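You operate a simulated robot arm through the tools that you are given. There is no shell and no other tool. Be economical: measure what you need, move in short steps, check, and stop when the job is done.

Carry out the task below with a simulated two-armed robot. There is one attempt and no reset: what you move stays moved.

TASK
Take the red sleeve and leave it on top of the green heat card. Pick up the white-ringed cup with one hand, pass it to the other hand and put it on the steel table. Take the black-ringed cup and put it in the well of the grey tray. Put the red number stand labelled "65" from the steel table on the shelf of the steel table. Take the filter pad that says "29" from the steel table and put it on the top of the sample bench. Put the blue rubbing block from the top of the sample bench on the top of the white tank. Put the strainer from the top of the insert bench on the right end of the upkeep bench. Turn the lot knob to 5. Stack the filter that says "75" from the middle of the upkeep bench on top of the filter marked "59". Put the green sleeve on the upper deck of the blue trolley away on the steel table. Put the green sign from the upper shelf of the grey rack in the well of the green tray. Take the white bottle labelled "WAX" from the upper shelf of the grey rack and put it on top of the packing card. Push the tools drawer shut. Do these in any order. Set down upright: white-ringed cup, black-ringed cup, red number stand, strainer, green sign, white bottle.

It is judged by the outcome, as a careful person would: the job done as asked, and still so three seconds after it is handed in. It fails if anything else is knocked over, pushed out of place, dropped, spilled or broken.

THE ROBOT
Two 7-joint arms with two-finger parallel grippers on one trunk, on a base that drives. Base frame: it is fixed to the floor where the robot stands at the start and does not move with it; the origin is under the middle of the robot, x ahead of it, y to its left, z up. Lengths are in m, angles in degrees, forces in N, time in s.
The left shoulder is at the start at [0.062, 0.199, 1.104], the right one opposite. Places, roughly: black-ringed cup (8x8x13 cm) [0.5, 0.5, 0.4]; blue rubbing block (5x9x5 cm) [-1.5, 0.2, 0.8]; filter [8.25, 4, 1]; filter pad [0.75, 0.75, 0.75]; green heat card [0.5, -3.75, 0.75]; green sign [3.75, 6.25, 1]; green sleeve [5.75, 6, 0.75]; lot knob [7.9, -0.7, 0.9]; packing card [4, 4, 0.75]; red number stand [0.75, 0.75, 0.75]; red sleeve [0.5, -0.25, 0.75]; right end of the upkeep bench (24x26 cm) [8.3, 1.92, 0.86]; shelf of the steel table [0.7, 0.4, 0.3]; steel table [0.7, 0.4, 0.8]; strainer [8, -0.5, 0.75]; tools drawer [4.7, 5.9, 0.6]; top of the sample bench [-1.6, -0.7, 0.8]; top of the white tank [-1.8, 2.1, 1]; well of the green tray (26x36 cm) [0.36, 4.2, 0.78]; well of the grey tray (26x36 cm) [-1.24, 4.2, 0.78]; white bottle [3.75, 6, 1]; white-ringed cup (8x8x13 cm) [0.5, 0.3, 0.4]. Payload 1.57 kg a hand.
The tool frame of a hand sits at the grasp point between the pads (the TCP): z along the fingers, y along the line on which they close. The tips reach 0.03 m beyond it. The gripper opens to 0.11 m. The fingers are 0.024 m wide and 0.012 m thick; the gripper's body (0.048 by 0.112 m) begins 0.078 m behind the TCP.
Orientation is told as [roll, pitch, yaw] about the base's x, y, z axes, in that order, counted from this pose: with the fingers straight down and closing along the base's y, the tool's x points along the base's -x, its y along +y and its z along -z.

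THE INTERFACE
- The arms move only by the tool play_rows. It takes "left_series", "right_series" or both (then of equal length, played together; a hand with none holds still); each is a list of rows, each a list of 2 entries, a list of its own where there are three numbers: the shift along the tool's x, y, z in m, then the turn, a rotation vector about the tool's x, y, z in degrees. In form: [[[tx, ty, tz], [ax, ay, az]], ...]. A call has 1 to 20 rows; each row shifts and turns the commanded pose from where the row before left it, along the tool's axes as they then stand. "left_claw" and "right_claw" are, for a hand that has rows, the finger opening in m, from 0 to 0.11, set as the call begins (left out, the last holds). Rows are played at 5 a second. More than 0.05 m and 8.6 degrees between two rows, or a gripper value outside its range, and nothing of the call is played. A pose out of reach is approached as far as the arm can. The call stops where the force on the tool passes 40 N (or 10 N more than at its start, if that is more) or the arm is blocked; 0.2 s more then pass. The fingers move at their own pace (about 0.072 m/s each) and stop on an object; they squeeze with about 28 N. The grip force told is the motor's: it shows also when the fingers shut on nothing. Time passes only in rows, and 0.2 s behind the last, so rows that do not move let the fingers close. It gives the time, the measured TCP pose, the force on the tool (base axes), the opening and the grip force at its end, in the units of the frame above (readings bear some noise), with the torque about the TCP (base axes, N m) and any sound that the robot's microphone picked up.
- Cameras (640 x 400 px; columns grow to the right, rows downward): "scene" is now at [0.0949, 0.0224, 1.6731]; the picture's right is [0.31, -0.95, 0.00], its down [-0.84, -0.28, -0.47] and it looks along [0.45, 0.15, -0.88] (base axes); focal length 280 px, centre (320, 200). "left" rides on the left gripper at [0.07, -0.016, -0.141] in its tool frame; the picture's right is [0.23, 0.97, 0.00], its down [-0.85, 0.20, -0.48] and it looks along [-0.47, 0.11, 0.88] (tool axes); focal length 222 px, centre (320, 200). "right" rides on the right gripper at [0.07, 0.016, -0.141] in its tool frame; the picture's right is [-0.23, 0.97, 0.00], its down [-0.85, -0.20, -0.48] and it looks along [-0.47, -0.11, 0.88] (tool axes); focal length 222 px, centre (320, 200). There is no depth. A picture from a camera that has moved, and an enlarged one, comes with that camera's place and axes in the base frame and with its lens.
- grab_frame(camera): a new picture of that camera. No time passes.
- move_column(by): slides the trunk up (or, below 0, down) by that many m; the arms and the scene camera ride with it, the base frame stays. It gives what a move gives, with no picture.
- roll_base(legs): drives the robot by 1 to 6 legs, each [ahead, left, turn to the left] in m, m and degrees, along the robot's own axes; the way and the turn of a leg run together, so that a leg with both is an arc; at most 1.5 m and 180 degrees a leg. The arms and the cameras ride along, it lands a little off, and it stops where it bumps. It gives what a move gives.
- turn_head(pan, tilt): turns the head with the scene camera to pan (to the left, within 86 degrees either way) and tilt (down, from -29 to 69), counted from straight ahead of the robot. It gives what a move gives.
- inspect(camera, box): a new picture of the part [left, top, right, bottom] of that camera's present view, enlarged. No time passes.
- close_job(): hands the job in; it is judged then, once.

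Work in short steps. Places have to be worked out from the pictures, the camera data and where the tool is seen: move nearer, look again, correct. Check each grasp and each placing, and mend what went wrong. You have 577 turns and 370 pictures in all, those below and enlarged ones among them. Open the grippers and draw the arms clear of the work before you hand the job in, unless the task says otherwise; then end with one line.

The tools are called after "Emit:" as name(argument=value, ...) on one line, values as JSON. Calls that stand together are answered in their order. play_rows: Moves the arms, as the interface text tells. Its arguments: {"type":"object","properties":{"left_series":{"type":"array"},"left_claw":{"type":"number"},"right_series":{"type":"array"},"right_claw":{"type":"number"}},"required":[]} The other tools are called the same way: move_column (by) slides the trunk up or down; roll_base (legs) drives the base; turn_head (pan, tilt) turns the head that bears the scene camera; grab_frame (camera) takes a picture; inspect (camera, box) takes an enlarged picture of a part of a camera's view; close_job () hands the job in.

At the start:

```text
clock: 0.0
left_tool_pos: [0.3763, 0.4628, 1.1254]
left_tcp_rot: [-0.1, 0.2, 0.0]
left_wrist_force: [-0.1, -0.3, -0.6]
left_torque: [0.0, -0.03, -0.01]
left_grip_width: 0.1101
left_grip_force: 0.1
right_tool_pos: [0.3098, 0.0463, 1.0389]
right_tcp_rot: [-0.1, 0.1, 0.0]
right_wrist_force: [0.8, 0.1, 0.0]
right_torque: [0.04, 0.06, -0.01]
right_grip_width: 0.1102
right_grip_force: 0.0
trunk travel left (down, up): [-0.7, 0.29]
robot x, y, heading: [0.0022, 0.0044, -0.1]
head pan, tilt: [18.3, 61.6]
```

scene: 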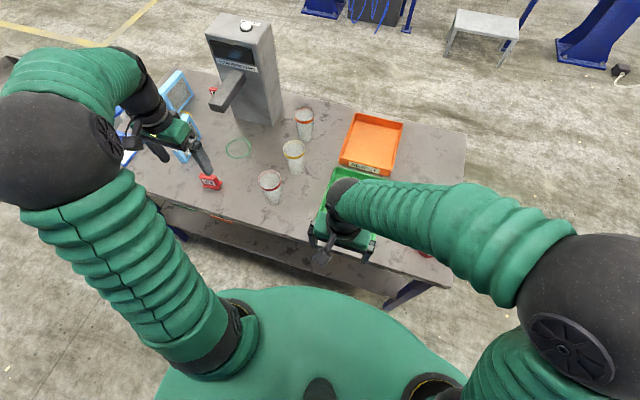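
right: 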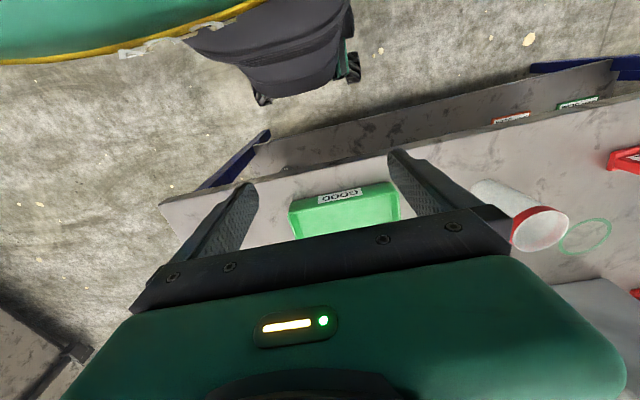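
left: 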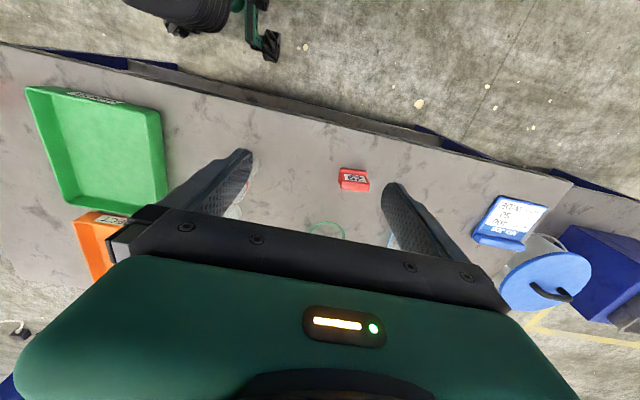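

I'll start by looking at the table from the scene camera in more detail.

Emit:
inspect(camera="scene", box=[100, 0, 480, 300])

Emit:
turn_head(pan=0, tilt=25)

Emit:
grab_frame(camera="scene")

Emit:
turn_head(pan=70, tilt=25)

Emit:
grab_frame(camera="scene")

Emit:
turn_head(pan=-70, tilt=25)

Emit:
grab_frame(camera="scene")

```text
1.33 times, centred on (290, 150) of scene
camera zoom: at [0.0949, 0.0224, 1.6731], right [0.31, -0.95, 0.0], down [-0.84, -0.28, -0.47], along [0.45, 0.15, -0.88], focal length 374 px, centre (360, 267)
```

zoom: 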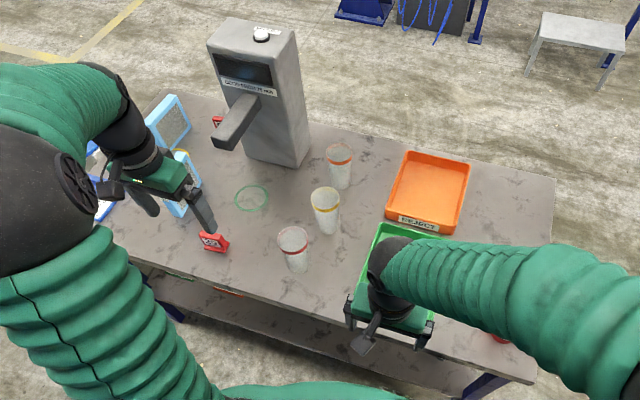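

```text
clock: 1.0
left_tool_pos: [0.3754, 0.4604, 1.1263]
left_tcp_rot: [0.0, 0.0, 0.1]
left_wrist_force: [0.2, 0.1, 0.1]
left_torque: [-0.01, -0.01, 0.0]
left_grip_width: 0.1101
left_grip_force: 0.1
right_tool_pos: [0.3088, 0.0466, 1.0393]
right_tcp_rot: [0.1, 0.0, 0.0]
right_wrist_force: [-0.4, -1.0, -0.6]
right_torque: [-0.02, -0.02, -0.01]
right_grip_width: 0.11
right_grip_force: 0.0
trunk travel left (down, up): [-0.7, 0.29]
robot x, y, heading: [-0.0026, -0.0006, 0.0]
head pan, tilt: [0.0, 25.0]
```

```text
365 pictures are left
camera scene: at [0.1255, 0.0021, 1.725], right [0.0, -1.0, 0.0], down [-0.42, 0.0, -0.91], along [0.91, 0.0, -0.42], focal length 280 px, centre (320, 200)
```

scene: 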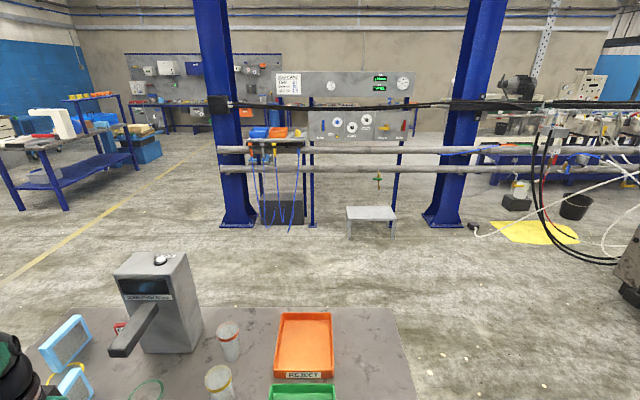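

```text
clock: 2.4
left_tool_pos: [0.3761, 0.4612, 1.1255]
left_tcp_rot: [0.0, 0.0, 0.0]
left_wrist_force: [0.1, 0.5, 0.7]
left_torque: [-0.01, 0.0, 0.0]
left_grip_width: 0.1102
left_grip_force: 0.1
right_tool_pos: [0.3074, 0.0454, 1.0389]
right_tcp_rot: [0.0, 0.1, 0.0]
right_wrist_force: [-0.5, 0.1, -0.4]
right_torque: [0.0, 0.01, -0.05]
right_grip_width: 0.11
right_grip_force: 0.1
trunk travel left (down, up): [-0.7, 0.29]
robot x, y, heading: [-0.0003, 0.0011, 0.0]
head pan, tilt: [70.0, 25.0]
```

```text
364 pictures are left
camera scene: at [0.0651, 0.0887, 1.725], right [0.94, -0.34, 0.0], down [-0.15, -0.4, -0.91], along [0.31, 0.85, -0.42], focal length 280 px, centre (320, 200)
```

scene: 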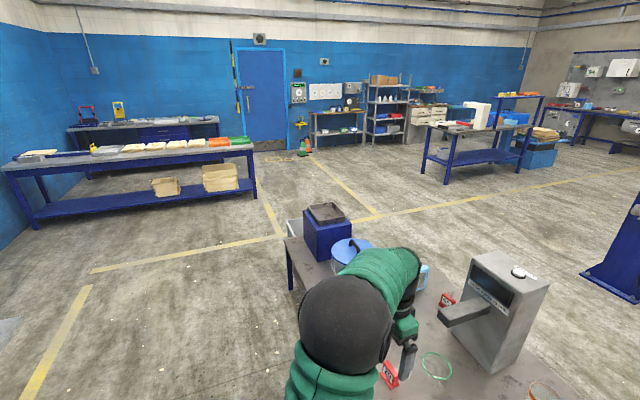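

```text
clock: 4.7
left_tool_pos: [0.3749, 0.4603, 1.1261]
left_tcp_rot: [0.0, 0.1, 0.0]
left_wrist_force: [0.0, -0.5, -0.8]
left_torque: [-0.02, 0.02, 0.02]
left_grip_width: 0.1098
left_grip_force: 0.0
right_tool_pos: [0.3078, 0.0451, 1.0382]
right_tcp_rot: [0.0, 0.0, 0.0]
right_wrist_force: [-0.3, -0.1, 0.9]
right_torque: [-0.01, -0.02, -0.01]
right_grip_width: 0.11
right_grip_force: 0.1
trunk travel left (down, up): [-0.7, 0.29]
robot x, y, heading: [0.0026, -0.0034, 0.3]
head pan, tilt: [-70.0, 25.0]
```

```text
363 pictures are left
camera scene: at [0.065, -0.0846, 1.7253], right [-0.94, -0.34, 0.0], down [-0.15, 0.4, -0.91], along [0.31, -0.85, -0.42], focal length 280 px, centre (320, 200)
```

scene: 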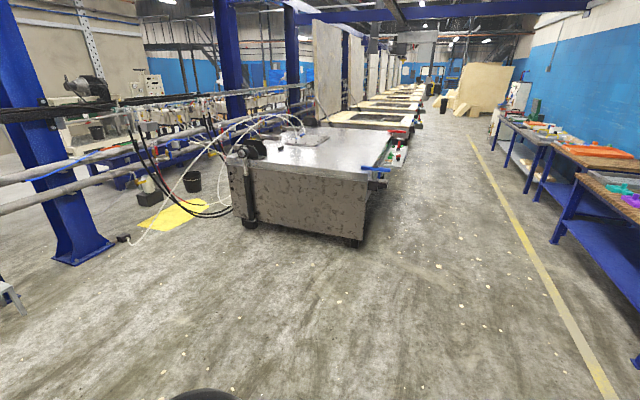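

Surveyed the room. I'll move the right hand toward the red sleeve's corner and look down at the near table.

Emit:
play_rows(right_series=[[[0, -0.05, 0], [0, 0, 0]], [[0, -0.05, 0], [0, 0, 0]], [[0, -0.05, 0], [0, 0, 0]], [[0, -0.05, 0], [0, 0, 0]], [[0, -0.05, 0], [0, 0, 0]], [[0, -0.05, 0], [0, 0, 0]]])

Emit:
turn_head(pan=-10, tilt=60)

Emit:
grab_frame(camera="scene")

Emit:
grab_frame(camera="right")

```text
clock: 6.1
left_tool_pos: [0.3748, 0.459, 1.1265]
left_tcp_rot: [0.1, -0.1, 0.0]
left_wrist_force: [-1.2, 0.8, -0.9]
left_torque: [0.05, -0.01, 0.01]
left_grip_width: 0.11
left_grip_force: 0.1
right_tool_pos: [0.3077, -0.2563, 1.0385]
right_tcp_rot: [0.1, 0.1, 0.0]
right_wrist_force: [0.5, -0.2, 0.2]
right_torque: [0.04, -0.04, 0.03]
right_grip_width: 0.11
right_grip_force: 0.0
trunk travel left (down, up): [-0.7, 0.29]
robot x, y, heading: [-0.0, -0.0023, 0.1]
head pan, tilt: [-70.0, 25.0]
```

```text
clock: 7.4
left_tool_pos: [0.3758, 0.4605, 1.1259]
left_tcp_rot: [0.0, -0.1, 0.0]
left_wrist_force: [-0.3, 0.0, 0.3]
left_torque: [0.01, 0.01, -0.02]
left_grip_width: 0.1102
left_grip_force: 0.0
right_tool_pos: [0.3076, -0.2538, 1.0377]
right_tcp_rot: [-0.1, 0.0, 0.0]
right_wrist_force: [0.1, -0.5, 0.9]
right_torque: [-0.01, 0.01, -0.01]
right_grip_width: 0.1096
right_grip_force: 0.1
trunk travel left (down, up): [-0.7, 0.29]
robot x, y, heading: [0.0005, 0.0029, 0.1]
head pan, tilt: [-10.0, 60.0]
```

```text
362 pictures are left
camera scene: at [0.0989, -0.0112, 1.6751], right [-0.17, -0.98, 0.0], down [-0.85, 0.15, -0.5], along [0.49, -0.09, -0.87], focal length 280 px, centre (320, 200)
```

scene: 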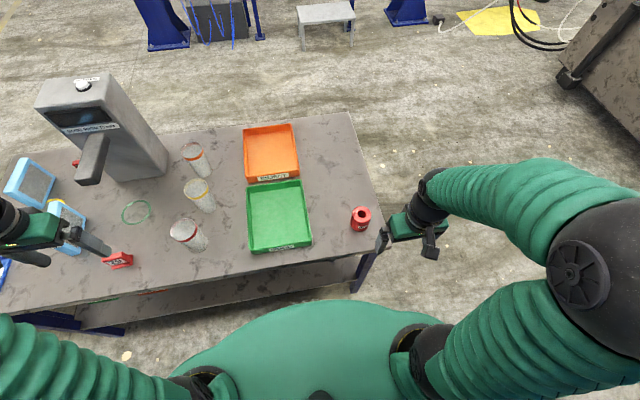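

```text
361 pictures are left
camera right: at [0.2373, -0.2384, 1.1782], right [0.23, 0.97, 0.0], down [0.86, -0.2, 0.48], along [0.47, -0.11, -0.88], focal length 222 px, centre (320, 200)
```

right: 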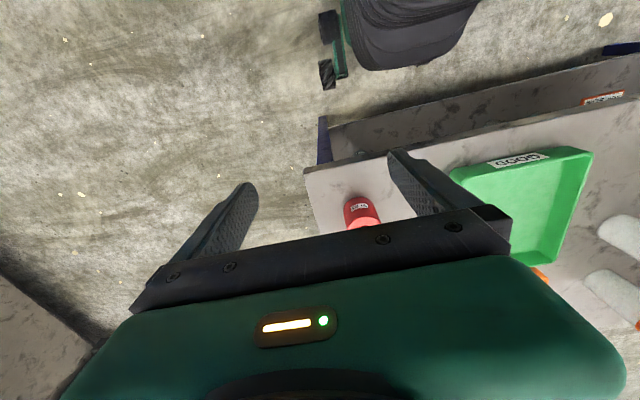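

Red sleeve seen near (0.50,-0.23) on the table. I test the reach: move the right hand forward above it.

Emit:
play_rows(right_series=[[[-0.05, 0, 0], [0, 0, 0]], [[-0.05, 0.0, 0], [0, 0, 0]], [[-0.05, 0.01, 0], [0, 0, 0]], [[-0.04, 0.01, 0], [0, 0, 0]], [[0, 0, 0], [0, 0, 0]]])

Emit:
grab_frame(camera="right")

```text
refused: row 3 steps farther than a row can; nothing moved
```

```text
360 pictures are left
camera right: at [0.2373, -0.2384, 1.1782], right [0.23, 0.97, 0.0], down [0.86, -0.2, 0.48], along [0.47, -0.11, -0.88], focal length 222 px, centre (320, 200)
```

right: 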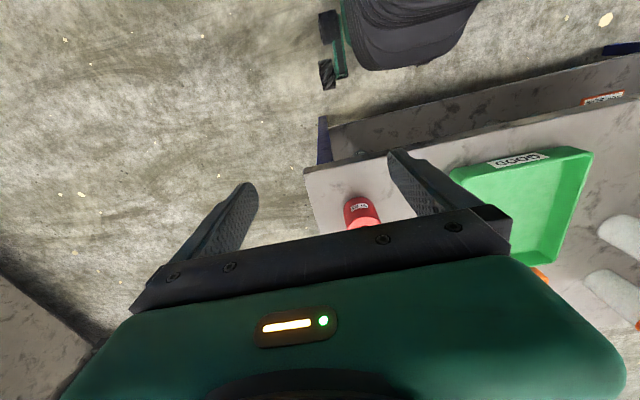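

Retry with shorter rows.

Emit:
play_rows(right_series=[[[-0.048, 0, 0], [0, 0, 0]], [[-0.048, 0.0, 0], [0, 0, 0]], [[-0.048, 0.01, 0], [0, 0, 0]], [[-0.045, 0.01, 0], [0, 0, 0]], [[0, 0, 0], [0, 0, 0]]])

Emit:
grab_frame(camera="right")

```text
clock: 8.6
left_tool_pos: [0.3754, 0.4606, 1.1256]
left_tcp_rot: [0.0, 0.0, 0.0]
left_wrist_force: [0.1, -0.2, 0.9]
left_torque: [0.01, 0.01, 0.02]
left_grip_width: 0.11
left_grip_force: 0.0
right_tool_pos: [0.4986, -0.2349, 1.0409]
right_tcp_rot: [0.0, 0.0, 0.0]
right_wrist_force: [-1.0, -0.6, -0.9]
right_torque: [-0.02, -0.02, -0.03]
right_grip_width: 0.1101
right_grip_force: 0.0
trunk travel left (down, up): [-0.7, 0.29]
robot x, y, heading: [0.0016, 0.0039, 0.0]
head pan, tilt: [-10.0, 60.0]
```

```text
359 pictures are left
camera right: at [0.4289, -0.219, 1.1787], right [0.23, 0.97, 0.0], down [0.86, -0.2, 0.48], along [0.47, -0.11, -0.88], focal length 222 px, centre (320, 200)
```

right: 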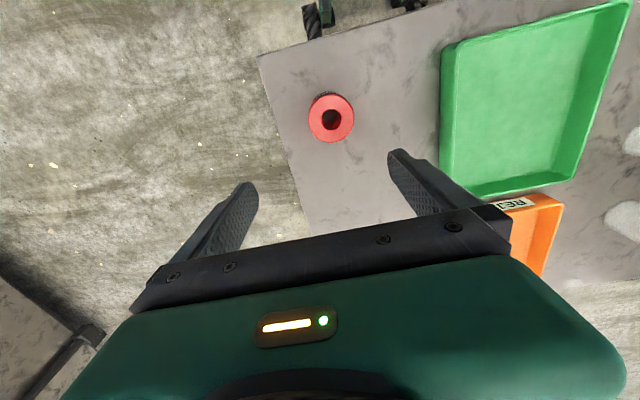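

Sleeve is below, slightly nearer and left. Descend with a small correction and re-look.

Emit:
play_rows(right_series=[[[0.005, 0.008, 0.045], [0, 0, 0]], [[0.003, 0.004, 0.045], [0, 0, 0]], [[0, 0, 0.045], [0, 0, 0]], [[0, 0, 0], [0, 0, 0]]])

Emit:
grab_frame(camera="right")

```text
clock: 9.6
left_tool_pos: [0.3748, 0.46, 1.1259]
left_tcp_rot: [0.0, 0.0, 0.0]
left_wrist_force: [-0.6, 0.4, 0.3]
left_torque: [0.01, -0.02, -0.01]
left_grip_width: 0.1101
left_grip_force: 0.0
right_tool_pos: [0.49, -0.2239, 0.9026]
right_tcp_rot: [0.0, 0.0, 0.0]
right_wrist_force: [0.5, -0.3, -0.3]
right_torque: [0.0, 0.0, 0.0]
right_grip_width: 0.1099
right_grip_force: 0.1
trunk travel left (down, up): [-0.7, 0.29]
robot x, y, heading: [-0.0034, -0.0028, -0.1]
head pan, tilt: [-10.0, 60.0]
```

```text
358 pictures are left
camera right: at [0.4204, -0.207, 1.0431], right [0.23, 0.97, 0.0], down [0.86, -0.2, 0.48], along [0.47, -0.11, -0.88], focal length 222 px, centre (320, 200)
```

right: 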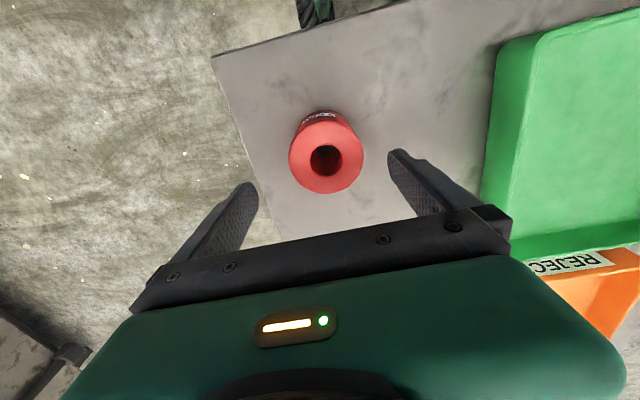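

Well aligned; go down around the sleeve with a small correction.

Emit:
play_rows(right_series=[[[-0.004, 0.006, 0.045], [0, 0, 0]], [[0, 0, 0.04], [0, 0, 0]], [[0, 0, 0.02], [0, 0, 0]], [[0, 0, 0], [0, 0, 0]]])

Emit:
grab_frame(camera="right")

Emit:
grab_frame(camera="scene")

```text
clock: 10.2
left_tool_pos: [0.3712, 0.4618, 1.1269]
left_tcp_rot: [-0.1, 0.0, 0.0]
left_wrist_force: [-0.2, -0.2, 0.1]
left_torque: [-0.01, -0.03, -0.02]
left_grip_width: 0.1099
left_grip_force: 0.2
right_tool_pos: [0.4931, -0.2144, 0.83]
right_tcp_rot: [0.1, -0.1, 0.1]
right_wrist_force: [-0.8, 0.2, 0.2]
right_torque: [0.01, -0.05, -0.01]
right_grip_width: 0.1098
right_grip_force: 0.1
trunk travel left (down, up): [-0.7, 0.29]
robot x, y, heading: [-0.0006, 0.0036, -0.1]
head pan, tilt: [-10.0, 60.0]
stopped in row 3 (right hand): the force on the tool passed its limit at 270 N (the readings are from after the stop); the commanded pose is now the measured one
```

```text
357 pictures are left
camera right: at [0.4214, -0.1997, 0.9703], right [0.23, 0.97, 0.0], down [0.85, -0.2, 0.48], along [0.47, -0.11, -0.88], focal length 222 px, centre (320, 200)
```

right: 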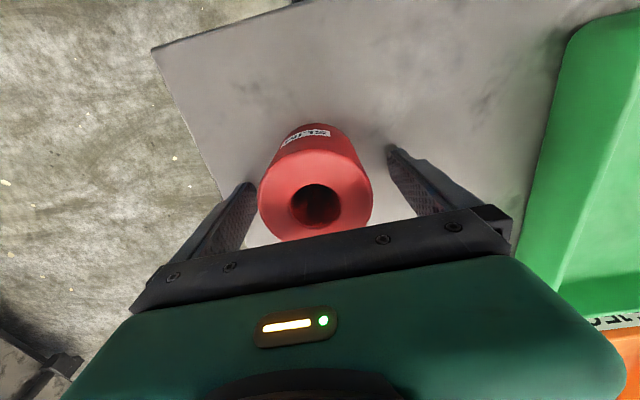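

```text
356 pictures are left
camera scene: at [0.0951, -0.0096, 1.6751], right [-0.17, -0.98, 0.0], down [-0.85, 0.15, -0.5], along [0.49, -0.09, -0.87], focal length 280 px, centre (320, 200)
```

scene: 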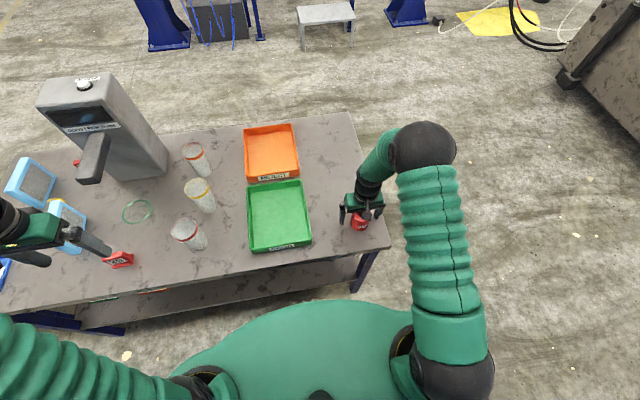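

Tips touched the table (surface ≈0.785). Sleeve sits between the fingers with top about 0.845; close here.

Emit:
play_rows(right_series=[[[0, 0, 0.004], [0, 0, 0]], [[0, 0, 0], [0, 0, 0]], [[0, 0, 0], [0, 0, 0]], [[0, 0, 0], [0, 0, 0]], [[0, 0, 0], [0, 0, 0]]], right_claw=0)

Emit:
grab_frame(camera="right")

```text
clock: 10.9
left_tool_pos: [0.3699, 0.4618, 1.1273]
left_tcp_rot: [-0.3, -0.1, 0.1]
left_wrist_force: [0.7, -0.6, -0.6]
left_torque: [0.02, 0.01, -0.01]
left_grip_width: 0.1099
left_grip_force: 0.0
right_tool_pos: [0.4927, -0.2106, 0.8308]
right_tcp_rot: [0.1, -0.3, 0.1]
right_wrist_force: [-10.1, 7.9, 32.4]
right_torque: [-0.94, 0.64, -0.43]
right_grip_width: 0.0608
right_grip_force: 27.9
trunk travel left (down, up): [-0.7, 0.29]
robot x, y, heading: [-0.0003, 0.0032, -0.1]
head pan, tilt: [-10.0, 60.0]
stopped in row 3 (right hand): the force on the tool passed its limit at 48 N (the readings are from after the stop); the commanded pose is now the measured one
```

```text
355 pictures are left
camera right: at [0.422, -0.1952, 0.9694], right [0.23, 0.97, 0.0], down [0.85, -0.2, 0.48], along [0.47, -0.11, -0.88], focal length 222 px, centre (320, 200)
```

right: 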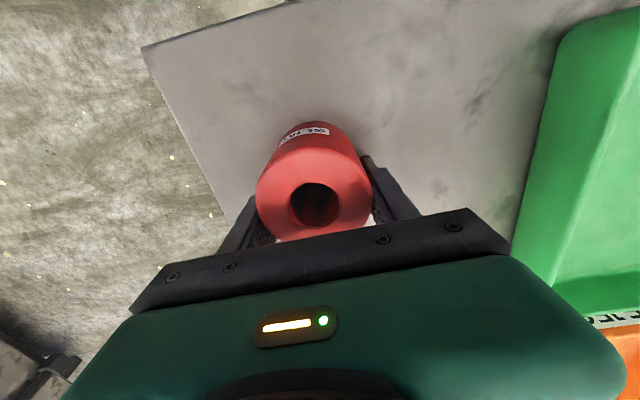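

Gripped (61 mm wide; table top ≈0.80). Lift gently.

Emit:
play_rows(right_series=[[[0, 0, -0.01], [0, 0, 0]], [[0, 0, -0.04], [0, 0, 0]], [[0, 0, -0.045], [0, 0, 0]], [[0, 0, -0.045], [0, 0, 0]], [[0, 0, -0.045], [0, 0, 0]], [[0, 0, 0], [0, 0, 0]]])

Emit:
turn_head(pan=40, tilt=50)

Emit:
grab_frame(camera="scene")

Emit:
grab_frame(camera="left")

```text
clock: 12.3
left_tool_pos: [0.3743, 0.4596, 1.1268]
left_tcp_rot: [0.0, 0.0, 0.1]
left_wrist_force: [-0.5, 1.1, 0.7]
left_torque: [0.01, -0.04, 0.0]
left_grip_width: 0.1102
left_grip_force: 0.0
right_tool_pos: [0.4935, -0.2161, 1.0093]
right_tcp_rot: [0.3, -0.1, 0.1]
right_wrist_force: [-1.3, 0.4, -2.2]
right_torque: [0.03, -0.03, 0.0]
right_grip_width: 0.0606
right_grip_force: 27.8
trunk travel left (down, up): [-0.7, 0.29]
robot x, y, heading: [-0.0009, 0.0006, -0.2]
head pan, tilt: [-10.0, 60.0]
```

```text
clock: 13.5
left_tool_pos: [0.3739, 0.4599, 1.1256]
left_tcp_rot: [0.0, -0.1, 0.1]
left_wrist_force: [0.1, -0.2, -0.6]
left_torque: [-0.01, -0.02, 0.03]
left_grip_width: 0.1101
left_grip_force: 0.1
right_tool_pos: [0.494, -0.2143, 1.0104]
right_tcp_rot: [0.3, -0.2, 0.1]
right_wrist_force: [0.3, 0.2, -1.9]
right_torque: [-0.01, -0.04, -0.03]
right_grip_width: 0.0608
right_grip_force: 28.2
trunk travel left (down, up): [-0.7, 0.29]
robot x, y, heading: [0.003, -0.0017, 0.2]
head pan, tilt: [40.0, 50.0]
```

```text
354 pictures are left
camera scene: at [0.0935, 0.0502, 1.6875], right [0.64, -0.77, 0.0], down [-0.59, -0.49, -0.64], along [0.49, 0.41, -0.77], focal length 280 px, centre (320, 200)
```

scene: 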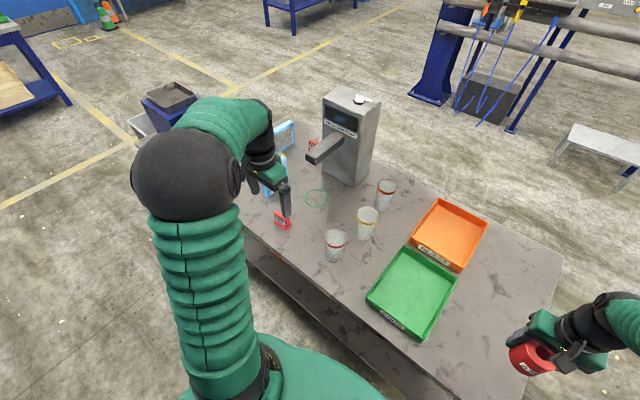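

```text
353 pictures are left
camera left: at [0.3047, 0.4439, 1.2663], right [-0.23, 0.97, 0.0], down [0.86, 0.2, 0.48], along [0.47, 0.11, -0.88], focal length 222 px, centre (320, 200)
```

left: 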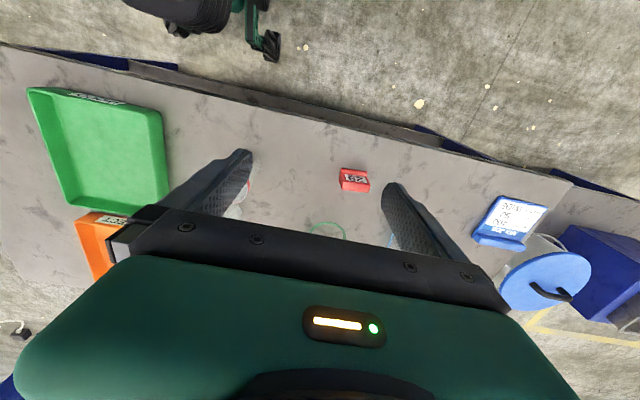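

Zoom on the red stand with the left camera, and on the pads with the scene camera.

Emit:
inspect(camera="left", box=[320, 150, 560, 300])

Emit:
inspect(camera="scene", box=[240, 80, 400, 240])

```text
2.67 times, centred on (440, 225) of left
camera zoom: at [0.3047, 0.4439, 1.2663], right [-0.23, 0.97, 0.0], down [0.86, 0.2, 0.48], along [0.47, 0.11, -0.88], focal length 592 px, centre (0, 133)
```

zoom: 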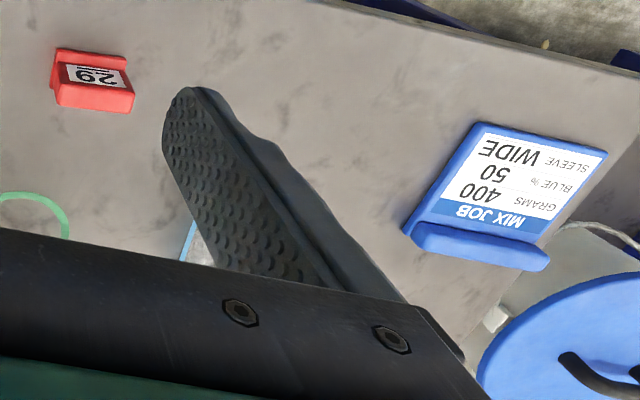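

```text
2.50 times, centred on (320, 160) of scene
camera zoom: at [0.0935, 0.0502, 1.6875], right [0.64, -0.77, 0.0], down [-0.59, -0.49, -0.64], along [0.49, 0.41, -0.77], focal length 701 px, centre (320, 300)
```

zoom: 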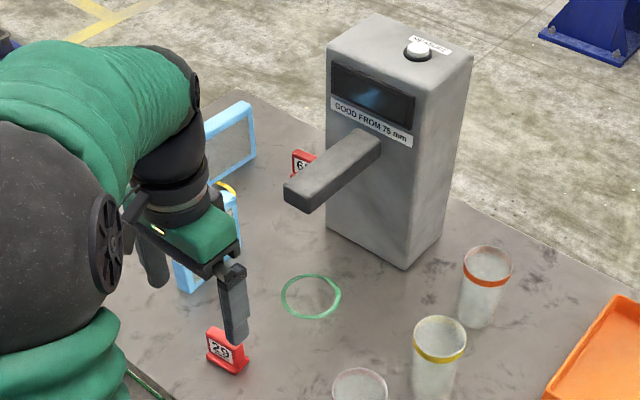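

The near stand reads 29; the one by the gauge begins with 6. Draw the left hand back to see the pads.

Emit:
play_rows(left_series=[[[0.048, 0, 0], [0, 0, 0]], [[0.048, 0, 0], [0, 0, 0]], [[0.048, 0, 0], [0, 0, 0]], [[0.048, 0, 0], [0, 0, 0]]])

Emit:
inspect(camera="scene", box=[160, 80, 400, 260])

Emit:
grab_frame(camera="left")

```text
clock: 14.5
left_tool_pos: [0.1811, 0.4579, 1.1266]
left_tcp_rot: [0.0, -0.2, -0.1]
left_wrist_force: [0.2, -0.5, 0.5]
left_torque: [0.02, 0.02, 0.0]
left_grip_width: 0.1102
left_grip_force: 0.1
right_tool_pos: [0.4926, -0.2148, 1.0103]
right_tcp_rot: [0.3, -0.3, -0.1]
right_wrist_force: [0.9, -0.5, -1.3]
right_torque: [-0.02, 0.0, 0.0]
right_grip_width: 0.0609
right_grip_force: 27.9
trunk travel left (down, up): [-0.7, 0.29]
robot x, y, heading: [-0.0021, -0.0003, -0.2]
head pan, tilt: [40.0, 50.0]
```

```text
2.22 times, centred on (280, 170) of scene
camera zoom: at [0.0896, 0.0494, 1.6878], right [0.64, -0.77, 0.0], down [-0.59, -0.49, -0.64], along [0.49, 0.41, -0.77], focal length 623 px, centre (409, 267)
```

zoom: 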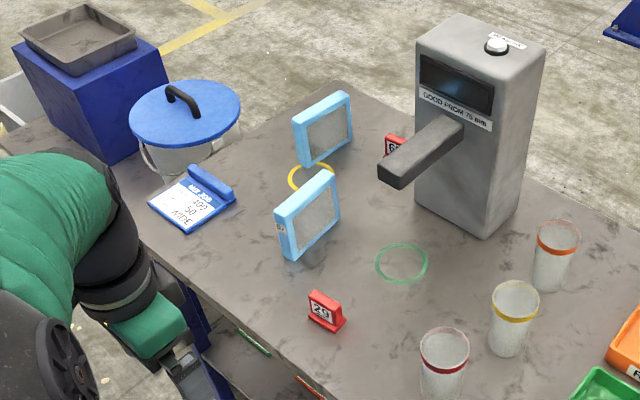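

```text
349 pictures are left
camera left: at [0.1121, 0.4421, 1.2675], right [-0.23, 0.97, 0.0], down [0.85, 0.2, 0.48], along [0.47, 0.11, -0.88], focal length 222 px, centre (320, 200)
```

left: 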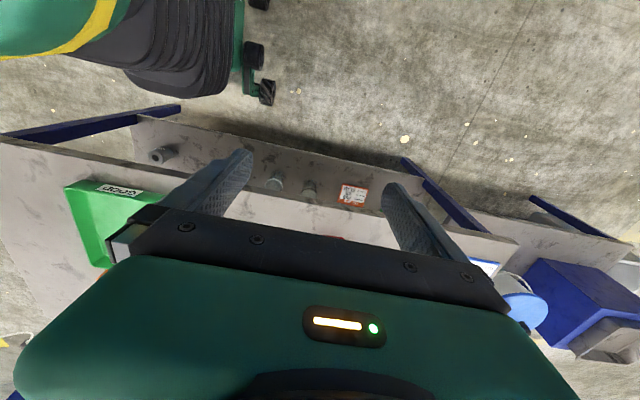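

Zoom in on the pads' edge labels and on the shelf from the left hand camera.

Emit:
inspect(camera="scene", box=[255, 110, 330, 180])

Emit:
inspect(camera="left", box=[120, 110, 440, 230])

```text
5.71 times, centred on (292, 145) of scene
camera zoom: at [0.0896, 0.0494, 1.6878], right [0.64, -0.77, 0.0], down [-0.59, -0.49, -0.64], along [0.49, 0.41, -0.77], focal length 1602 px, centre (477, 514)
```

zoom: 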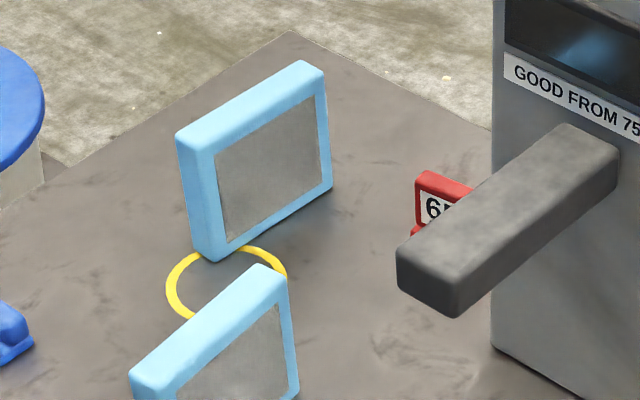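

```text
2.00 times, centred on (280, 170) of left
camera zoom: at [0.1121, 0.4421, 1.2675], right [-0.23, 0.97, 0.0], down [0.85, 0.2, 0.48], along [0.47, 0.11, -0.88], focal length 444 px, centre (400, 260)
```

zoom: 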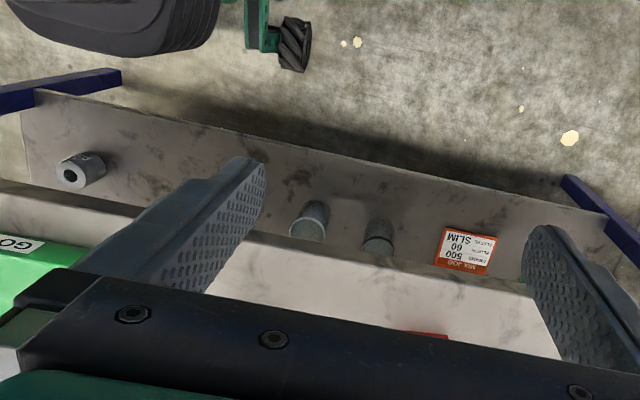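

Look at the near pad's label.

Emit:
inspect(camera="scene", box=[255, 145, 315, 205])

```text
6.67 times, centred on (285, 175) of scene
camera zoom: at [0.0896, 0.0494, 1.6878], right [0.64, -0.77, 0.0], down [-0.59, -0.49, -0.64], along [0.49, 0.41, -0.77], focal length 1868 px, centre (553, 367)
```

zoom: 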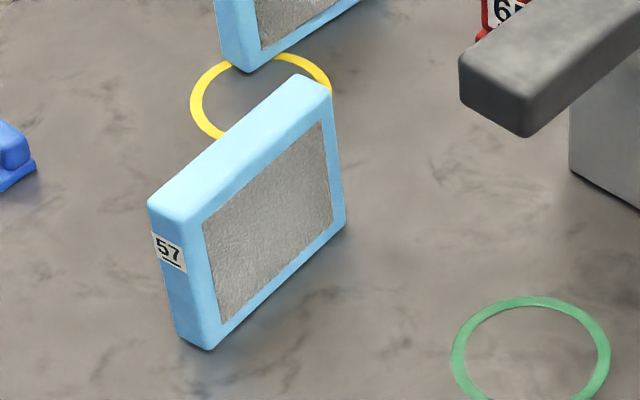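

Near pad is 57, so the far one (≈(0.79,0.87)) is 29. First deliver the sleeve: pull the right hand in, back off and strafe right toward the heat card.

Emit:
play_rows(right_series=[[[0.04, 0, -0.02], [0, 0, 0]], [[0.045, 0, -0.02], [0, 0, 0]], [[0.048, 0, 0], [0, 0, 0]], [[0.048, 0, 0], [0, 0, 0]]])

Emit:
roll_base(legs=[[-0.35, 0, 0], [0, -1.2, 0], [0, -1.2, 0]])

Emit:
turn_head(pan=-50, tilt=30)

Emit:
grab_frame(camera="scene")

```text
clock: 15.5
left_tool_pos: [0.183, 0.4579, 1.1274]
left_tcp_rot: [-0.1, -0.1, 0.1]
left_wrist_force: [-0.4, -0.5, -0.7]
left_torque: [0.0, -0.05, -0.02]
left_grip_width: 0.11
left_grip_force: 0.1
right_tool_pos: [0.3115, -0.2181, 1.0514]
right_tcp_rot: [0.4, -0.3, 0.0]
right_wrist_force: [0.1, 0.1, -2.1]
right_torque: [0.01, -0.02, 0.02]
right_grip_width: 0.0609
right_grip_force: 28.3
trunk travel left (down, up): [-0.7, 0.29]
robot x, y, heading: [0.0009, 0.0012, -0.0]
head pan, tilt: [40.0, 50.0]
```

```text
clock: 29.2
left_tool_pos: [-0.1755, -1.9633, 1.127]
left_tcp_rot: [-0.1, 0.0, -0.4]
left_wrist_force: [0.0, -0.2, -0.6]
left_torque: [0.04, 0.01, 0.0]
left_grip_width: 0.11
left_grip_force: 0.1
right_tool_pos: [-0.0501, -2.6413, 1.0509]
right_tcp_rot: [0.1, -0.2, -0.3]
right_wrist_force: [-0.1, 0.5, -1.1]
right_torque: [-0.02, -0.02, -0.01]
right_grip_width: 0.0606
right_grip_force: 28.2
trunk travel left (down, up): [-0.7, 0.29]
robot x, y, heading: [-0.3641, -2.4224, -0.4]
head pan, tilt: [40.0, 50.0]
```

```text
clock: 30.9
left_tool_pos: [-0.1762, -1.9662, 1.1282]
left_tcp_rot: [-0.1, 0.0, -0.3]
left_wrist_force: [0.4, -0.2, 0.2]
left_torque: [0.04, 0.03, 0.03]
left_grip_width: 0.1102
left_grip_force: 0.0
right_tool_pos: [-0.0502, -2.6439, 1.0505]
right_tcp_rot: [0.3, -0.2, -0.2]
right_wrist_force: [0.3, 0.0, -2.8]
right_torque: [0.01, -0.04, -0.01]
right_grip_width: 0.0608
right_grip_force: 27.5
trunk travel left (down, up): [-0.7, 0.29]
robot x, y, heading: [-0.3616, -2.4251, -0.4]
head pan, tilt: [-50.0, 30.0]
```

```text
345 pictures are left
camera scene: at [-0.272, -2.4932, 1.7172], right [-0.77, -0.64, 0.0], down [-0.32, 0.38, -0.87], along [0.55, -0.67, -0.5], focal length 280 px, centre (320, 200)
```

scene: 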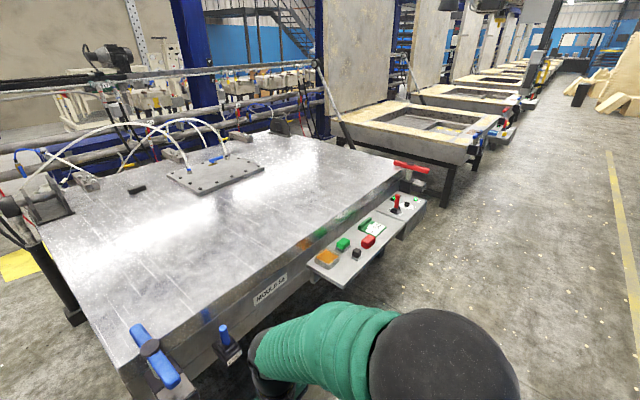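

A small side panel with cards is at the machine's edge. Zoom.

Emit:
inspect(camera="scene", box=[290, 150, 450, 290])

```text
2.86 times, centred on (370, 220) of scene
camera zoom: at [-0.272, -2.4932, 1.7172], right [-0.77, -0.64, 0.0], down [-0.32, 0.38, -0.87], along [0.55, -0.67, -0.5], focal length 801 px, centre (177, 143)
```

zoom: 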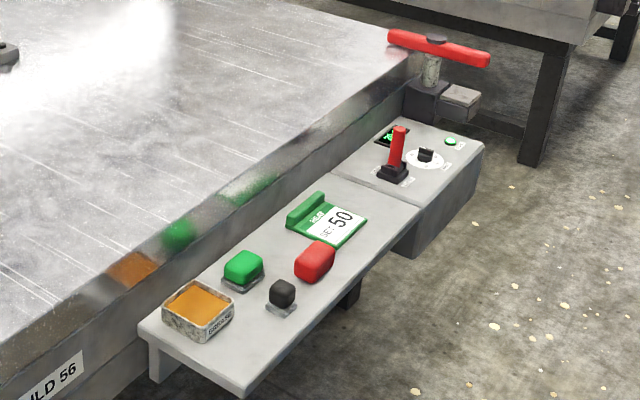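

Heat card ≈(0.32,-3.72) on that panel. Strafe to y≈-3.5 and forward a bit to bring the right hand over it.

Emit:
roll_base(legs=[[0, -1.08, 0.4], [0.2, 0, 0]])

Emit:
grab_frame(camera="right")

Emit:
grab_frame(camera="scene")

```text
clock: 37.6
left_tool_pos: [0.0205, -3.0538, 1.1289]
left_tcp_rot: [0.1, -0.2, 0.0]
left_wrist_force: [-0.6, -1.2, 0.3]
left_torque: [-0.01, 0.03, -0.01]
left_grip_width: 0.1101
left_grip_force: 0.0
right_tool_pos: [0.1484, -3.7295, 1.0508]
right_tcp_rot: [0.3, -0.3, 0.0]
right_wrist_force: [-0.1, -0.5, -2.2]
right_torque: [0.04, -0.03, 0.02]
right_grip_width: 0.0606
right_grip_force: 28.2
trunk travel left (down, up): [-0.7, 0.29]
robot x, y, heading: [-0.1643, -3.5111, 0.2]
head pan, tilt: [-50.0, 30.0]
```

```text
343 pictures are left
camera right: at [0.0784, -3.7148, 1.1909], right [0.23, 0.97, 0.01], down [0.85, -0.2, 0.48], along [0.47, -0.1, -0.88], focal length 222 px, centre (320, 200)
```

right: 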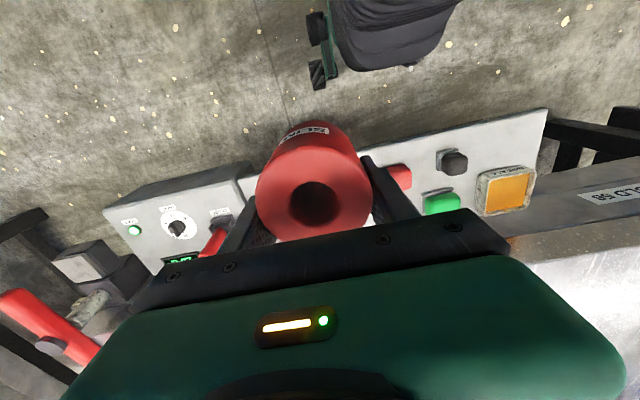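

```text
342 pictures are left
camera scene: at [-0.0756, -3.5818, 1.7174], right [-0.77, -0.64, 0.0], down [-0.32, 0.38, -0.87], along [0.56, -0.66, -0.5], focal length 280 px, centre (320, 200)
```

scene: 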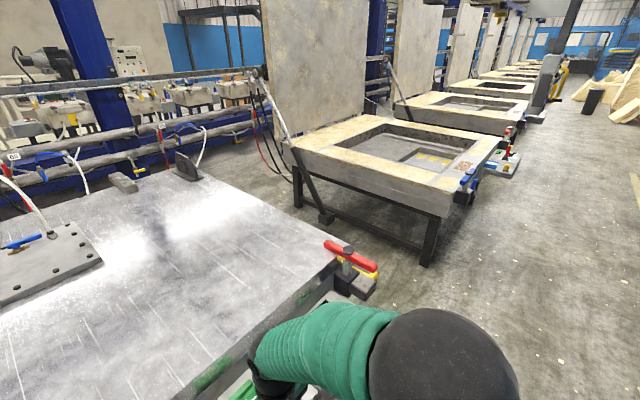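

Card is hidden behind the sleeve; tilt the head down to view it.

Emit:
turn_head(pan=-25, tilt=60)

Emit:
grab_frame(camera="scene")

```text
clock: 38.6
left_tool_pos: [0.0233, -3.0534, 1.1275]
left_tcp_rot: [0.0, 0.0, 0.0]
left_wrist_force: [0.2, 0.5, -0.9]
left_torque: [0.02, 0.0, 0.01]
left_grip_width: 0.11
left_grip_force: 0.1
right_tool_pos: [0.1536, -3.7292, 1.0493]
right_tcp_rot: [0.3, -0.1, -0.1]
right_wrist_force: [-1.7, -0.4, -1.9]
right_torque: [0.02, -0.03, 0.01]
right_grip_width: 0.0605
right_grip_force: 27.6
trunk travel left (down, up): [-0.7, 0.29]
robot x, y, heading: [-0.159, -3.5058, -0.0]
head pan, tilt: [-25.0, 60.0]
```

```text
341 pictures are left
camera scene: at [-0.0678, -3.539, 1.6751], right [-0.42, -0.91, 0.0], down [-0.78, 0.37, -0.5], along [0.45, -0.21, -0.87], focal length 280 px, centre (320, 200)
```

scene: 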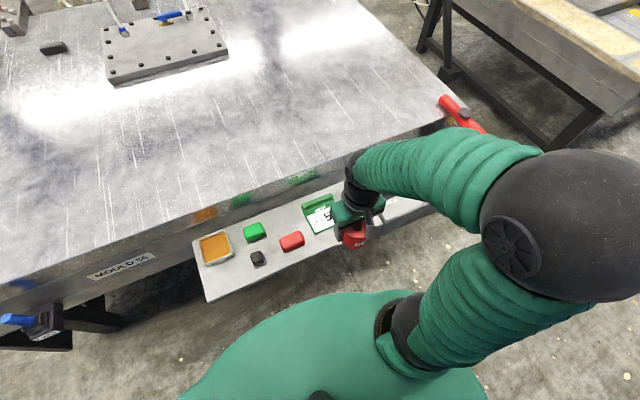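

Shift the right hand 0.15 right to unveil the card.

Emit:
play_rows(right_series=[[[0, -0.048, 0], [0, 0, 0]], [[0, -0.048, 0], [0, 0, 0]], [[0, -0.048, 0], [0, 0, 0]]])

Emit:
inspect(camera="scene", box=[230, 150, 430, 280])

Emit:
grab_frame(camera="right")

```text
clock: 39.4
left_tool_pos: [0.0239, -3.0553, 1.1291]
left_tcp_rot: [0.1, 0.0, 0.0]
left_wrist_force: [0.1, 0.5, -0.4]
left_torque: [0.03, 0.03, -0.02]
left_grip_width: 0.1097
left_grip_force: 0.1
right_tool_pos: [0.1501, -3.8736, 1.0508]
right_tcp_rot: [0.5, 0.0, 0.1]
right_wrist_force: [0.7, -0.3, -1.3]
right_torque: [0.02, -0.06, 0.01]
right_grip_width: 0.0605
right_grip_force: 27.9
trunk travel left (down, up): [-0.7, 0.29]
robot x, y, heading: [-0.1604, -3.5117, -0.2]
head pan, tilt: [-25.0, 60.0]
```

```text
3.08 times, centred on (330, 215) of scene
camera zoom: at [-0.0677, -3.5427, 1.675], right [-0.42, -0.91, 0.0], down [-0.79, 0.37, -0.5], along [0.45, -0.21, -0.87], focal length 862 px, centre (289, 154)
```

zoom: 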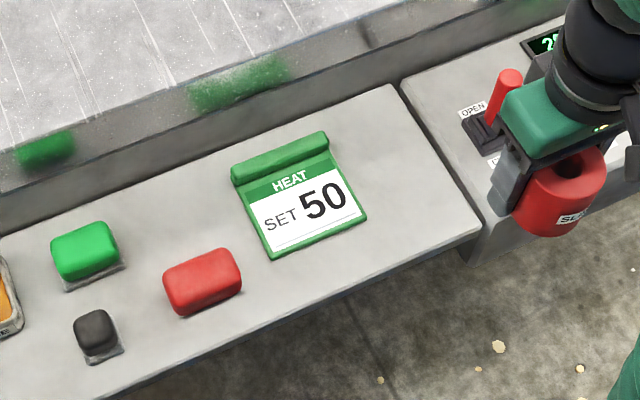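

```text
339 pictures are left
camera right: at [0.0804, -3.8595, 1.1899], right [0.23, 0.97, 0.01], down [0.86, -0.2, 0.48], along [0.47, -0.1, -0.88], focal length 222 px, centre (320, 200)
```

right: 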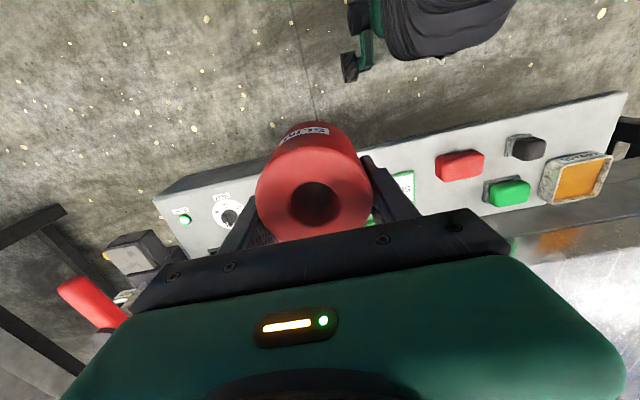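

Card face centre ≈(0.325,-3.75). Move above it at the present height, then lower a bit.

Emit:
play_rows(right_series=[[[-0.037, 0.031, 0], [0, 0, 0]], [[-0.037, 0.031, 0], [0, 0, 0]], [[-0.037, 0.031, 0], [0, 0, 0]], [[-0.037, 0.031, 0], [0, 0, 0]], [[-0.027, 0, 0.03], [0, 0, 0]], [[0, 0, 0.045], [0, 0, 0]], [[0, 0, 0.045], [0, 0, 0]], [[0, 0, 0], [0, 0, 0]]])

Emit:
inspect(camera="scene", box=[230, 150, 430, 280])

Emit:
grab_frame(camera="right")

```text
clock: 41.2
left_tool_pos: [0.0228, -3.052, 1.1273]
left_tcp_rot: [-0.1, 0.0, 0.0]
left_wrist_force: [-0.3, 0.1, -0.3]
left_torque: [0.02, -0.01, 0.0]
left_grip_width: 0.1099
left_grip_force: 0.0
right_tool_pos: [0.3287, -3.7471, 0.9291]
right_tcp_rot: [0.2, 0.0, 0.1]
right_wrist_force: [-0.6, 0.2, -2.1]
right_torque: [-0.01, -0.04, 0.02]
right_grip_width: 0.0606
right_grip_force: 27.6
trunk travel left (down, up): [-0.7, 0.29]
robot x, y, heading: [-0.1627, -3.5107, -0.3]
head pan, tilt: [-25.0, 60.0]
```

```text
3.08 times, centred on (330, 215) of scene
camera zoom: at [-0.067, -3.539, 1.675], right [-0.42, -0.91, 0.0], down [-0.79, 0.37, -0.5], along [0.45, -0.21, -0.87], focal length 862 px, centre (289, 154)
```

zoom: 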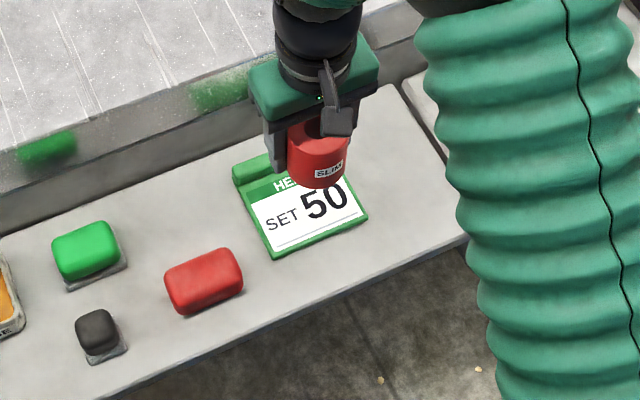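

```text
337 pictures are left
camera right: at [0.2581, -3.7324, 1.0679], right [0.23, 0.97, 0.01], down [0.85, -0.2, 0.48], along [0.47, -0.1, -0.88], focal length 222 px, centre (320, 200)
```

right: 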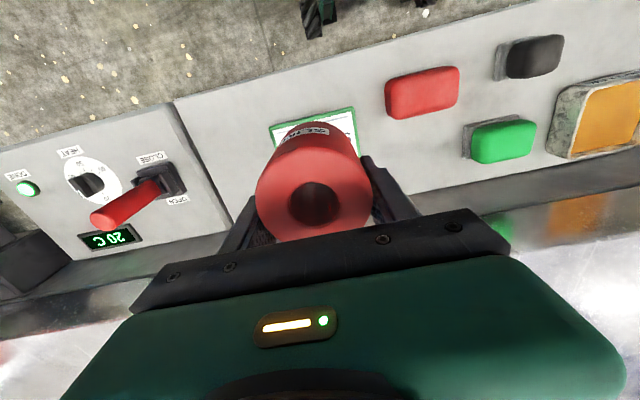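

Aligned over the face. Lower in small steps until contact.

Emit:
play_rows(right_series=[[[0, 0, 0.03], [0, 0, 0]], [[0, 0, 0.03], [0, 0, 0]], [[0, 0, 0.015], [0, 0, 0]], [[0, 0, 0.008], [0, 0, 0]], [[0, 0, 0.006], [0, 0, 0]], [[0, 0, 0.006], [0, 0, 0]], [[0, 0, 0.006], [0, 0, 0]], [[0, 0, 0.006], [0, 0, 0]], [[0, 0, 0.006], [0, 0, 0]], [[0, 0, 0.006], [0, 0, 0]]])

Emit:
inspect(camera="scene", box=[230, 150, 430, 280])

```text
clock: 43.4
left_tool_pos: [0.0248, -3.0523, 1.1286]
left_tcp_rot: [0.0, 0.1, 0.0]
left_wrist_force: [0.4, -0.2, -0.6]
left_torque: [-0.02, -0.03, 0.0]
left_grip_width: 0.1097
left_grip_force: 0.1
right_tool_pos: [0.3278, -3.7474, 0.8113]
right_tcp_rot: [0.3, -0.1, 0.0]
right_wrist_force: [0.4, 0.3, -2.0]
right_torque: [-0.03, -0.01, 0.01]
right_grip_width: 0.0608
right_grip_force: 27.2
trunk travel left (down, up): [-0.7, 0.29]
robot x, y, heading: [-0.1623, -3.5113, 0.2]
head pan, tilt: [-25.0, 60.0]
```

```text
3.08 times, centred on (330, 215) of scene
camera zoom: at [-0.0666, -3.5391, 1.675], right [-0.42, -0.91, 0.0], down [-0.79, 0.37, -0.5], along [0.45, -0.21, -0.87], focal length 862 px, centre (289, 154)
```

zoom: 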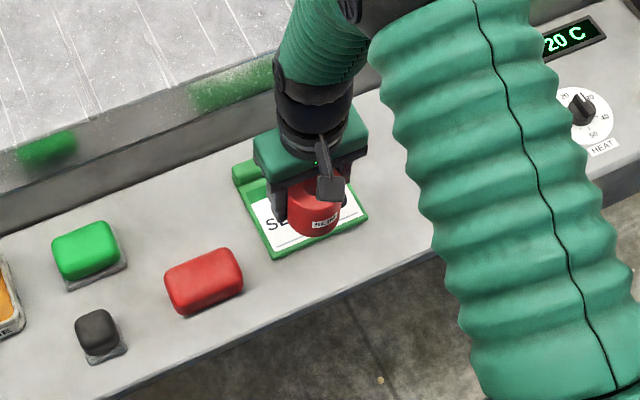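

Nearly down; nudge 1.2 cm away from me and keep lowering.

Emit:
play_rows(right_series=[[[-0.014, 0, 0.0], [0, 0, 0]], [[0, 0, 0.005], [0, 0, 0]], [[0, 0, 0.004], [0, 0, 0]], [[0, 0, 0.004], [0, 0, 0]], [[0, 0, 0.004], [0, 0, 0]], [[0, 0, 0.004], [0, 0, 0]], [[0, 0, 0.004], [0, 0, 0]], [[0, 0, 0.004], [0, 0, 0]], [[0, 0, 0.004], [0, 0, 0]]])

Emit:
inspect(camera="scene", box=[230, 150, 430, 280])

```text
clock: 45.4
left_tool_pos: [0.0223, -3.0523, 1.1277]
left_tcp_rot: [0.0, -0.2, 0.0]
left_wrist_force: [-0.1, 0.0, 0.9]
left_torque: [0.01, 0.01, -0.01]
left_grip_width: 0.11
left_grip_force: 0.0
right_tool_pos: [0.3426, -3.7483, 0.7799]
right_tcp_rot: [0.3, -0.1, 0.1]
right_wrist_force: [0.5, 0.0, -1.2]
right_torque: [0.0, -0.03, 0.02]
right_grip_width: 0.0606
right_grip_force: 28.3
trunk travel left (down, up): [-0.7, 0.29]
robot x, y, heading: [-0.1632, -3.5116, 0.1]
head pan, tilt: [-25.0, 60.0]
```

```text
3.08 times, centred on (330, 215) of scene
camera zoom: at [-0.0667, -3.539, 1.675], right [-0.42, -0.91, 0.0], down [-0.79, 0.37, -0.5], along [0.45, -0.21, -0.87], focal length 862 px, centre (289, 154)
```

zoom: 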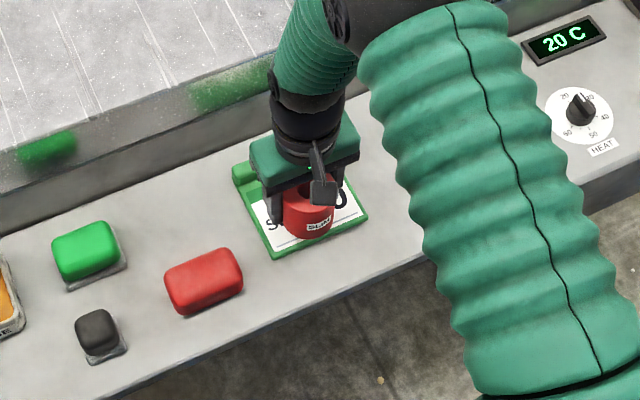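

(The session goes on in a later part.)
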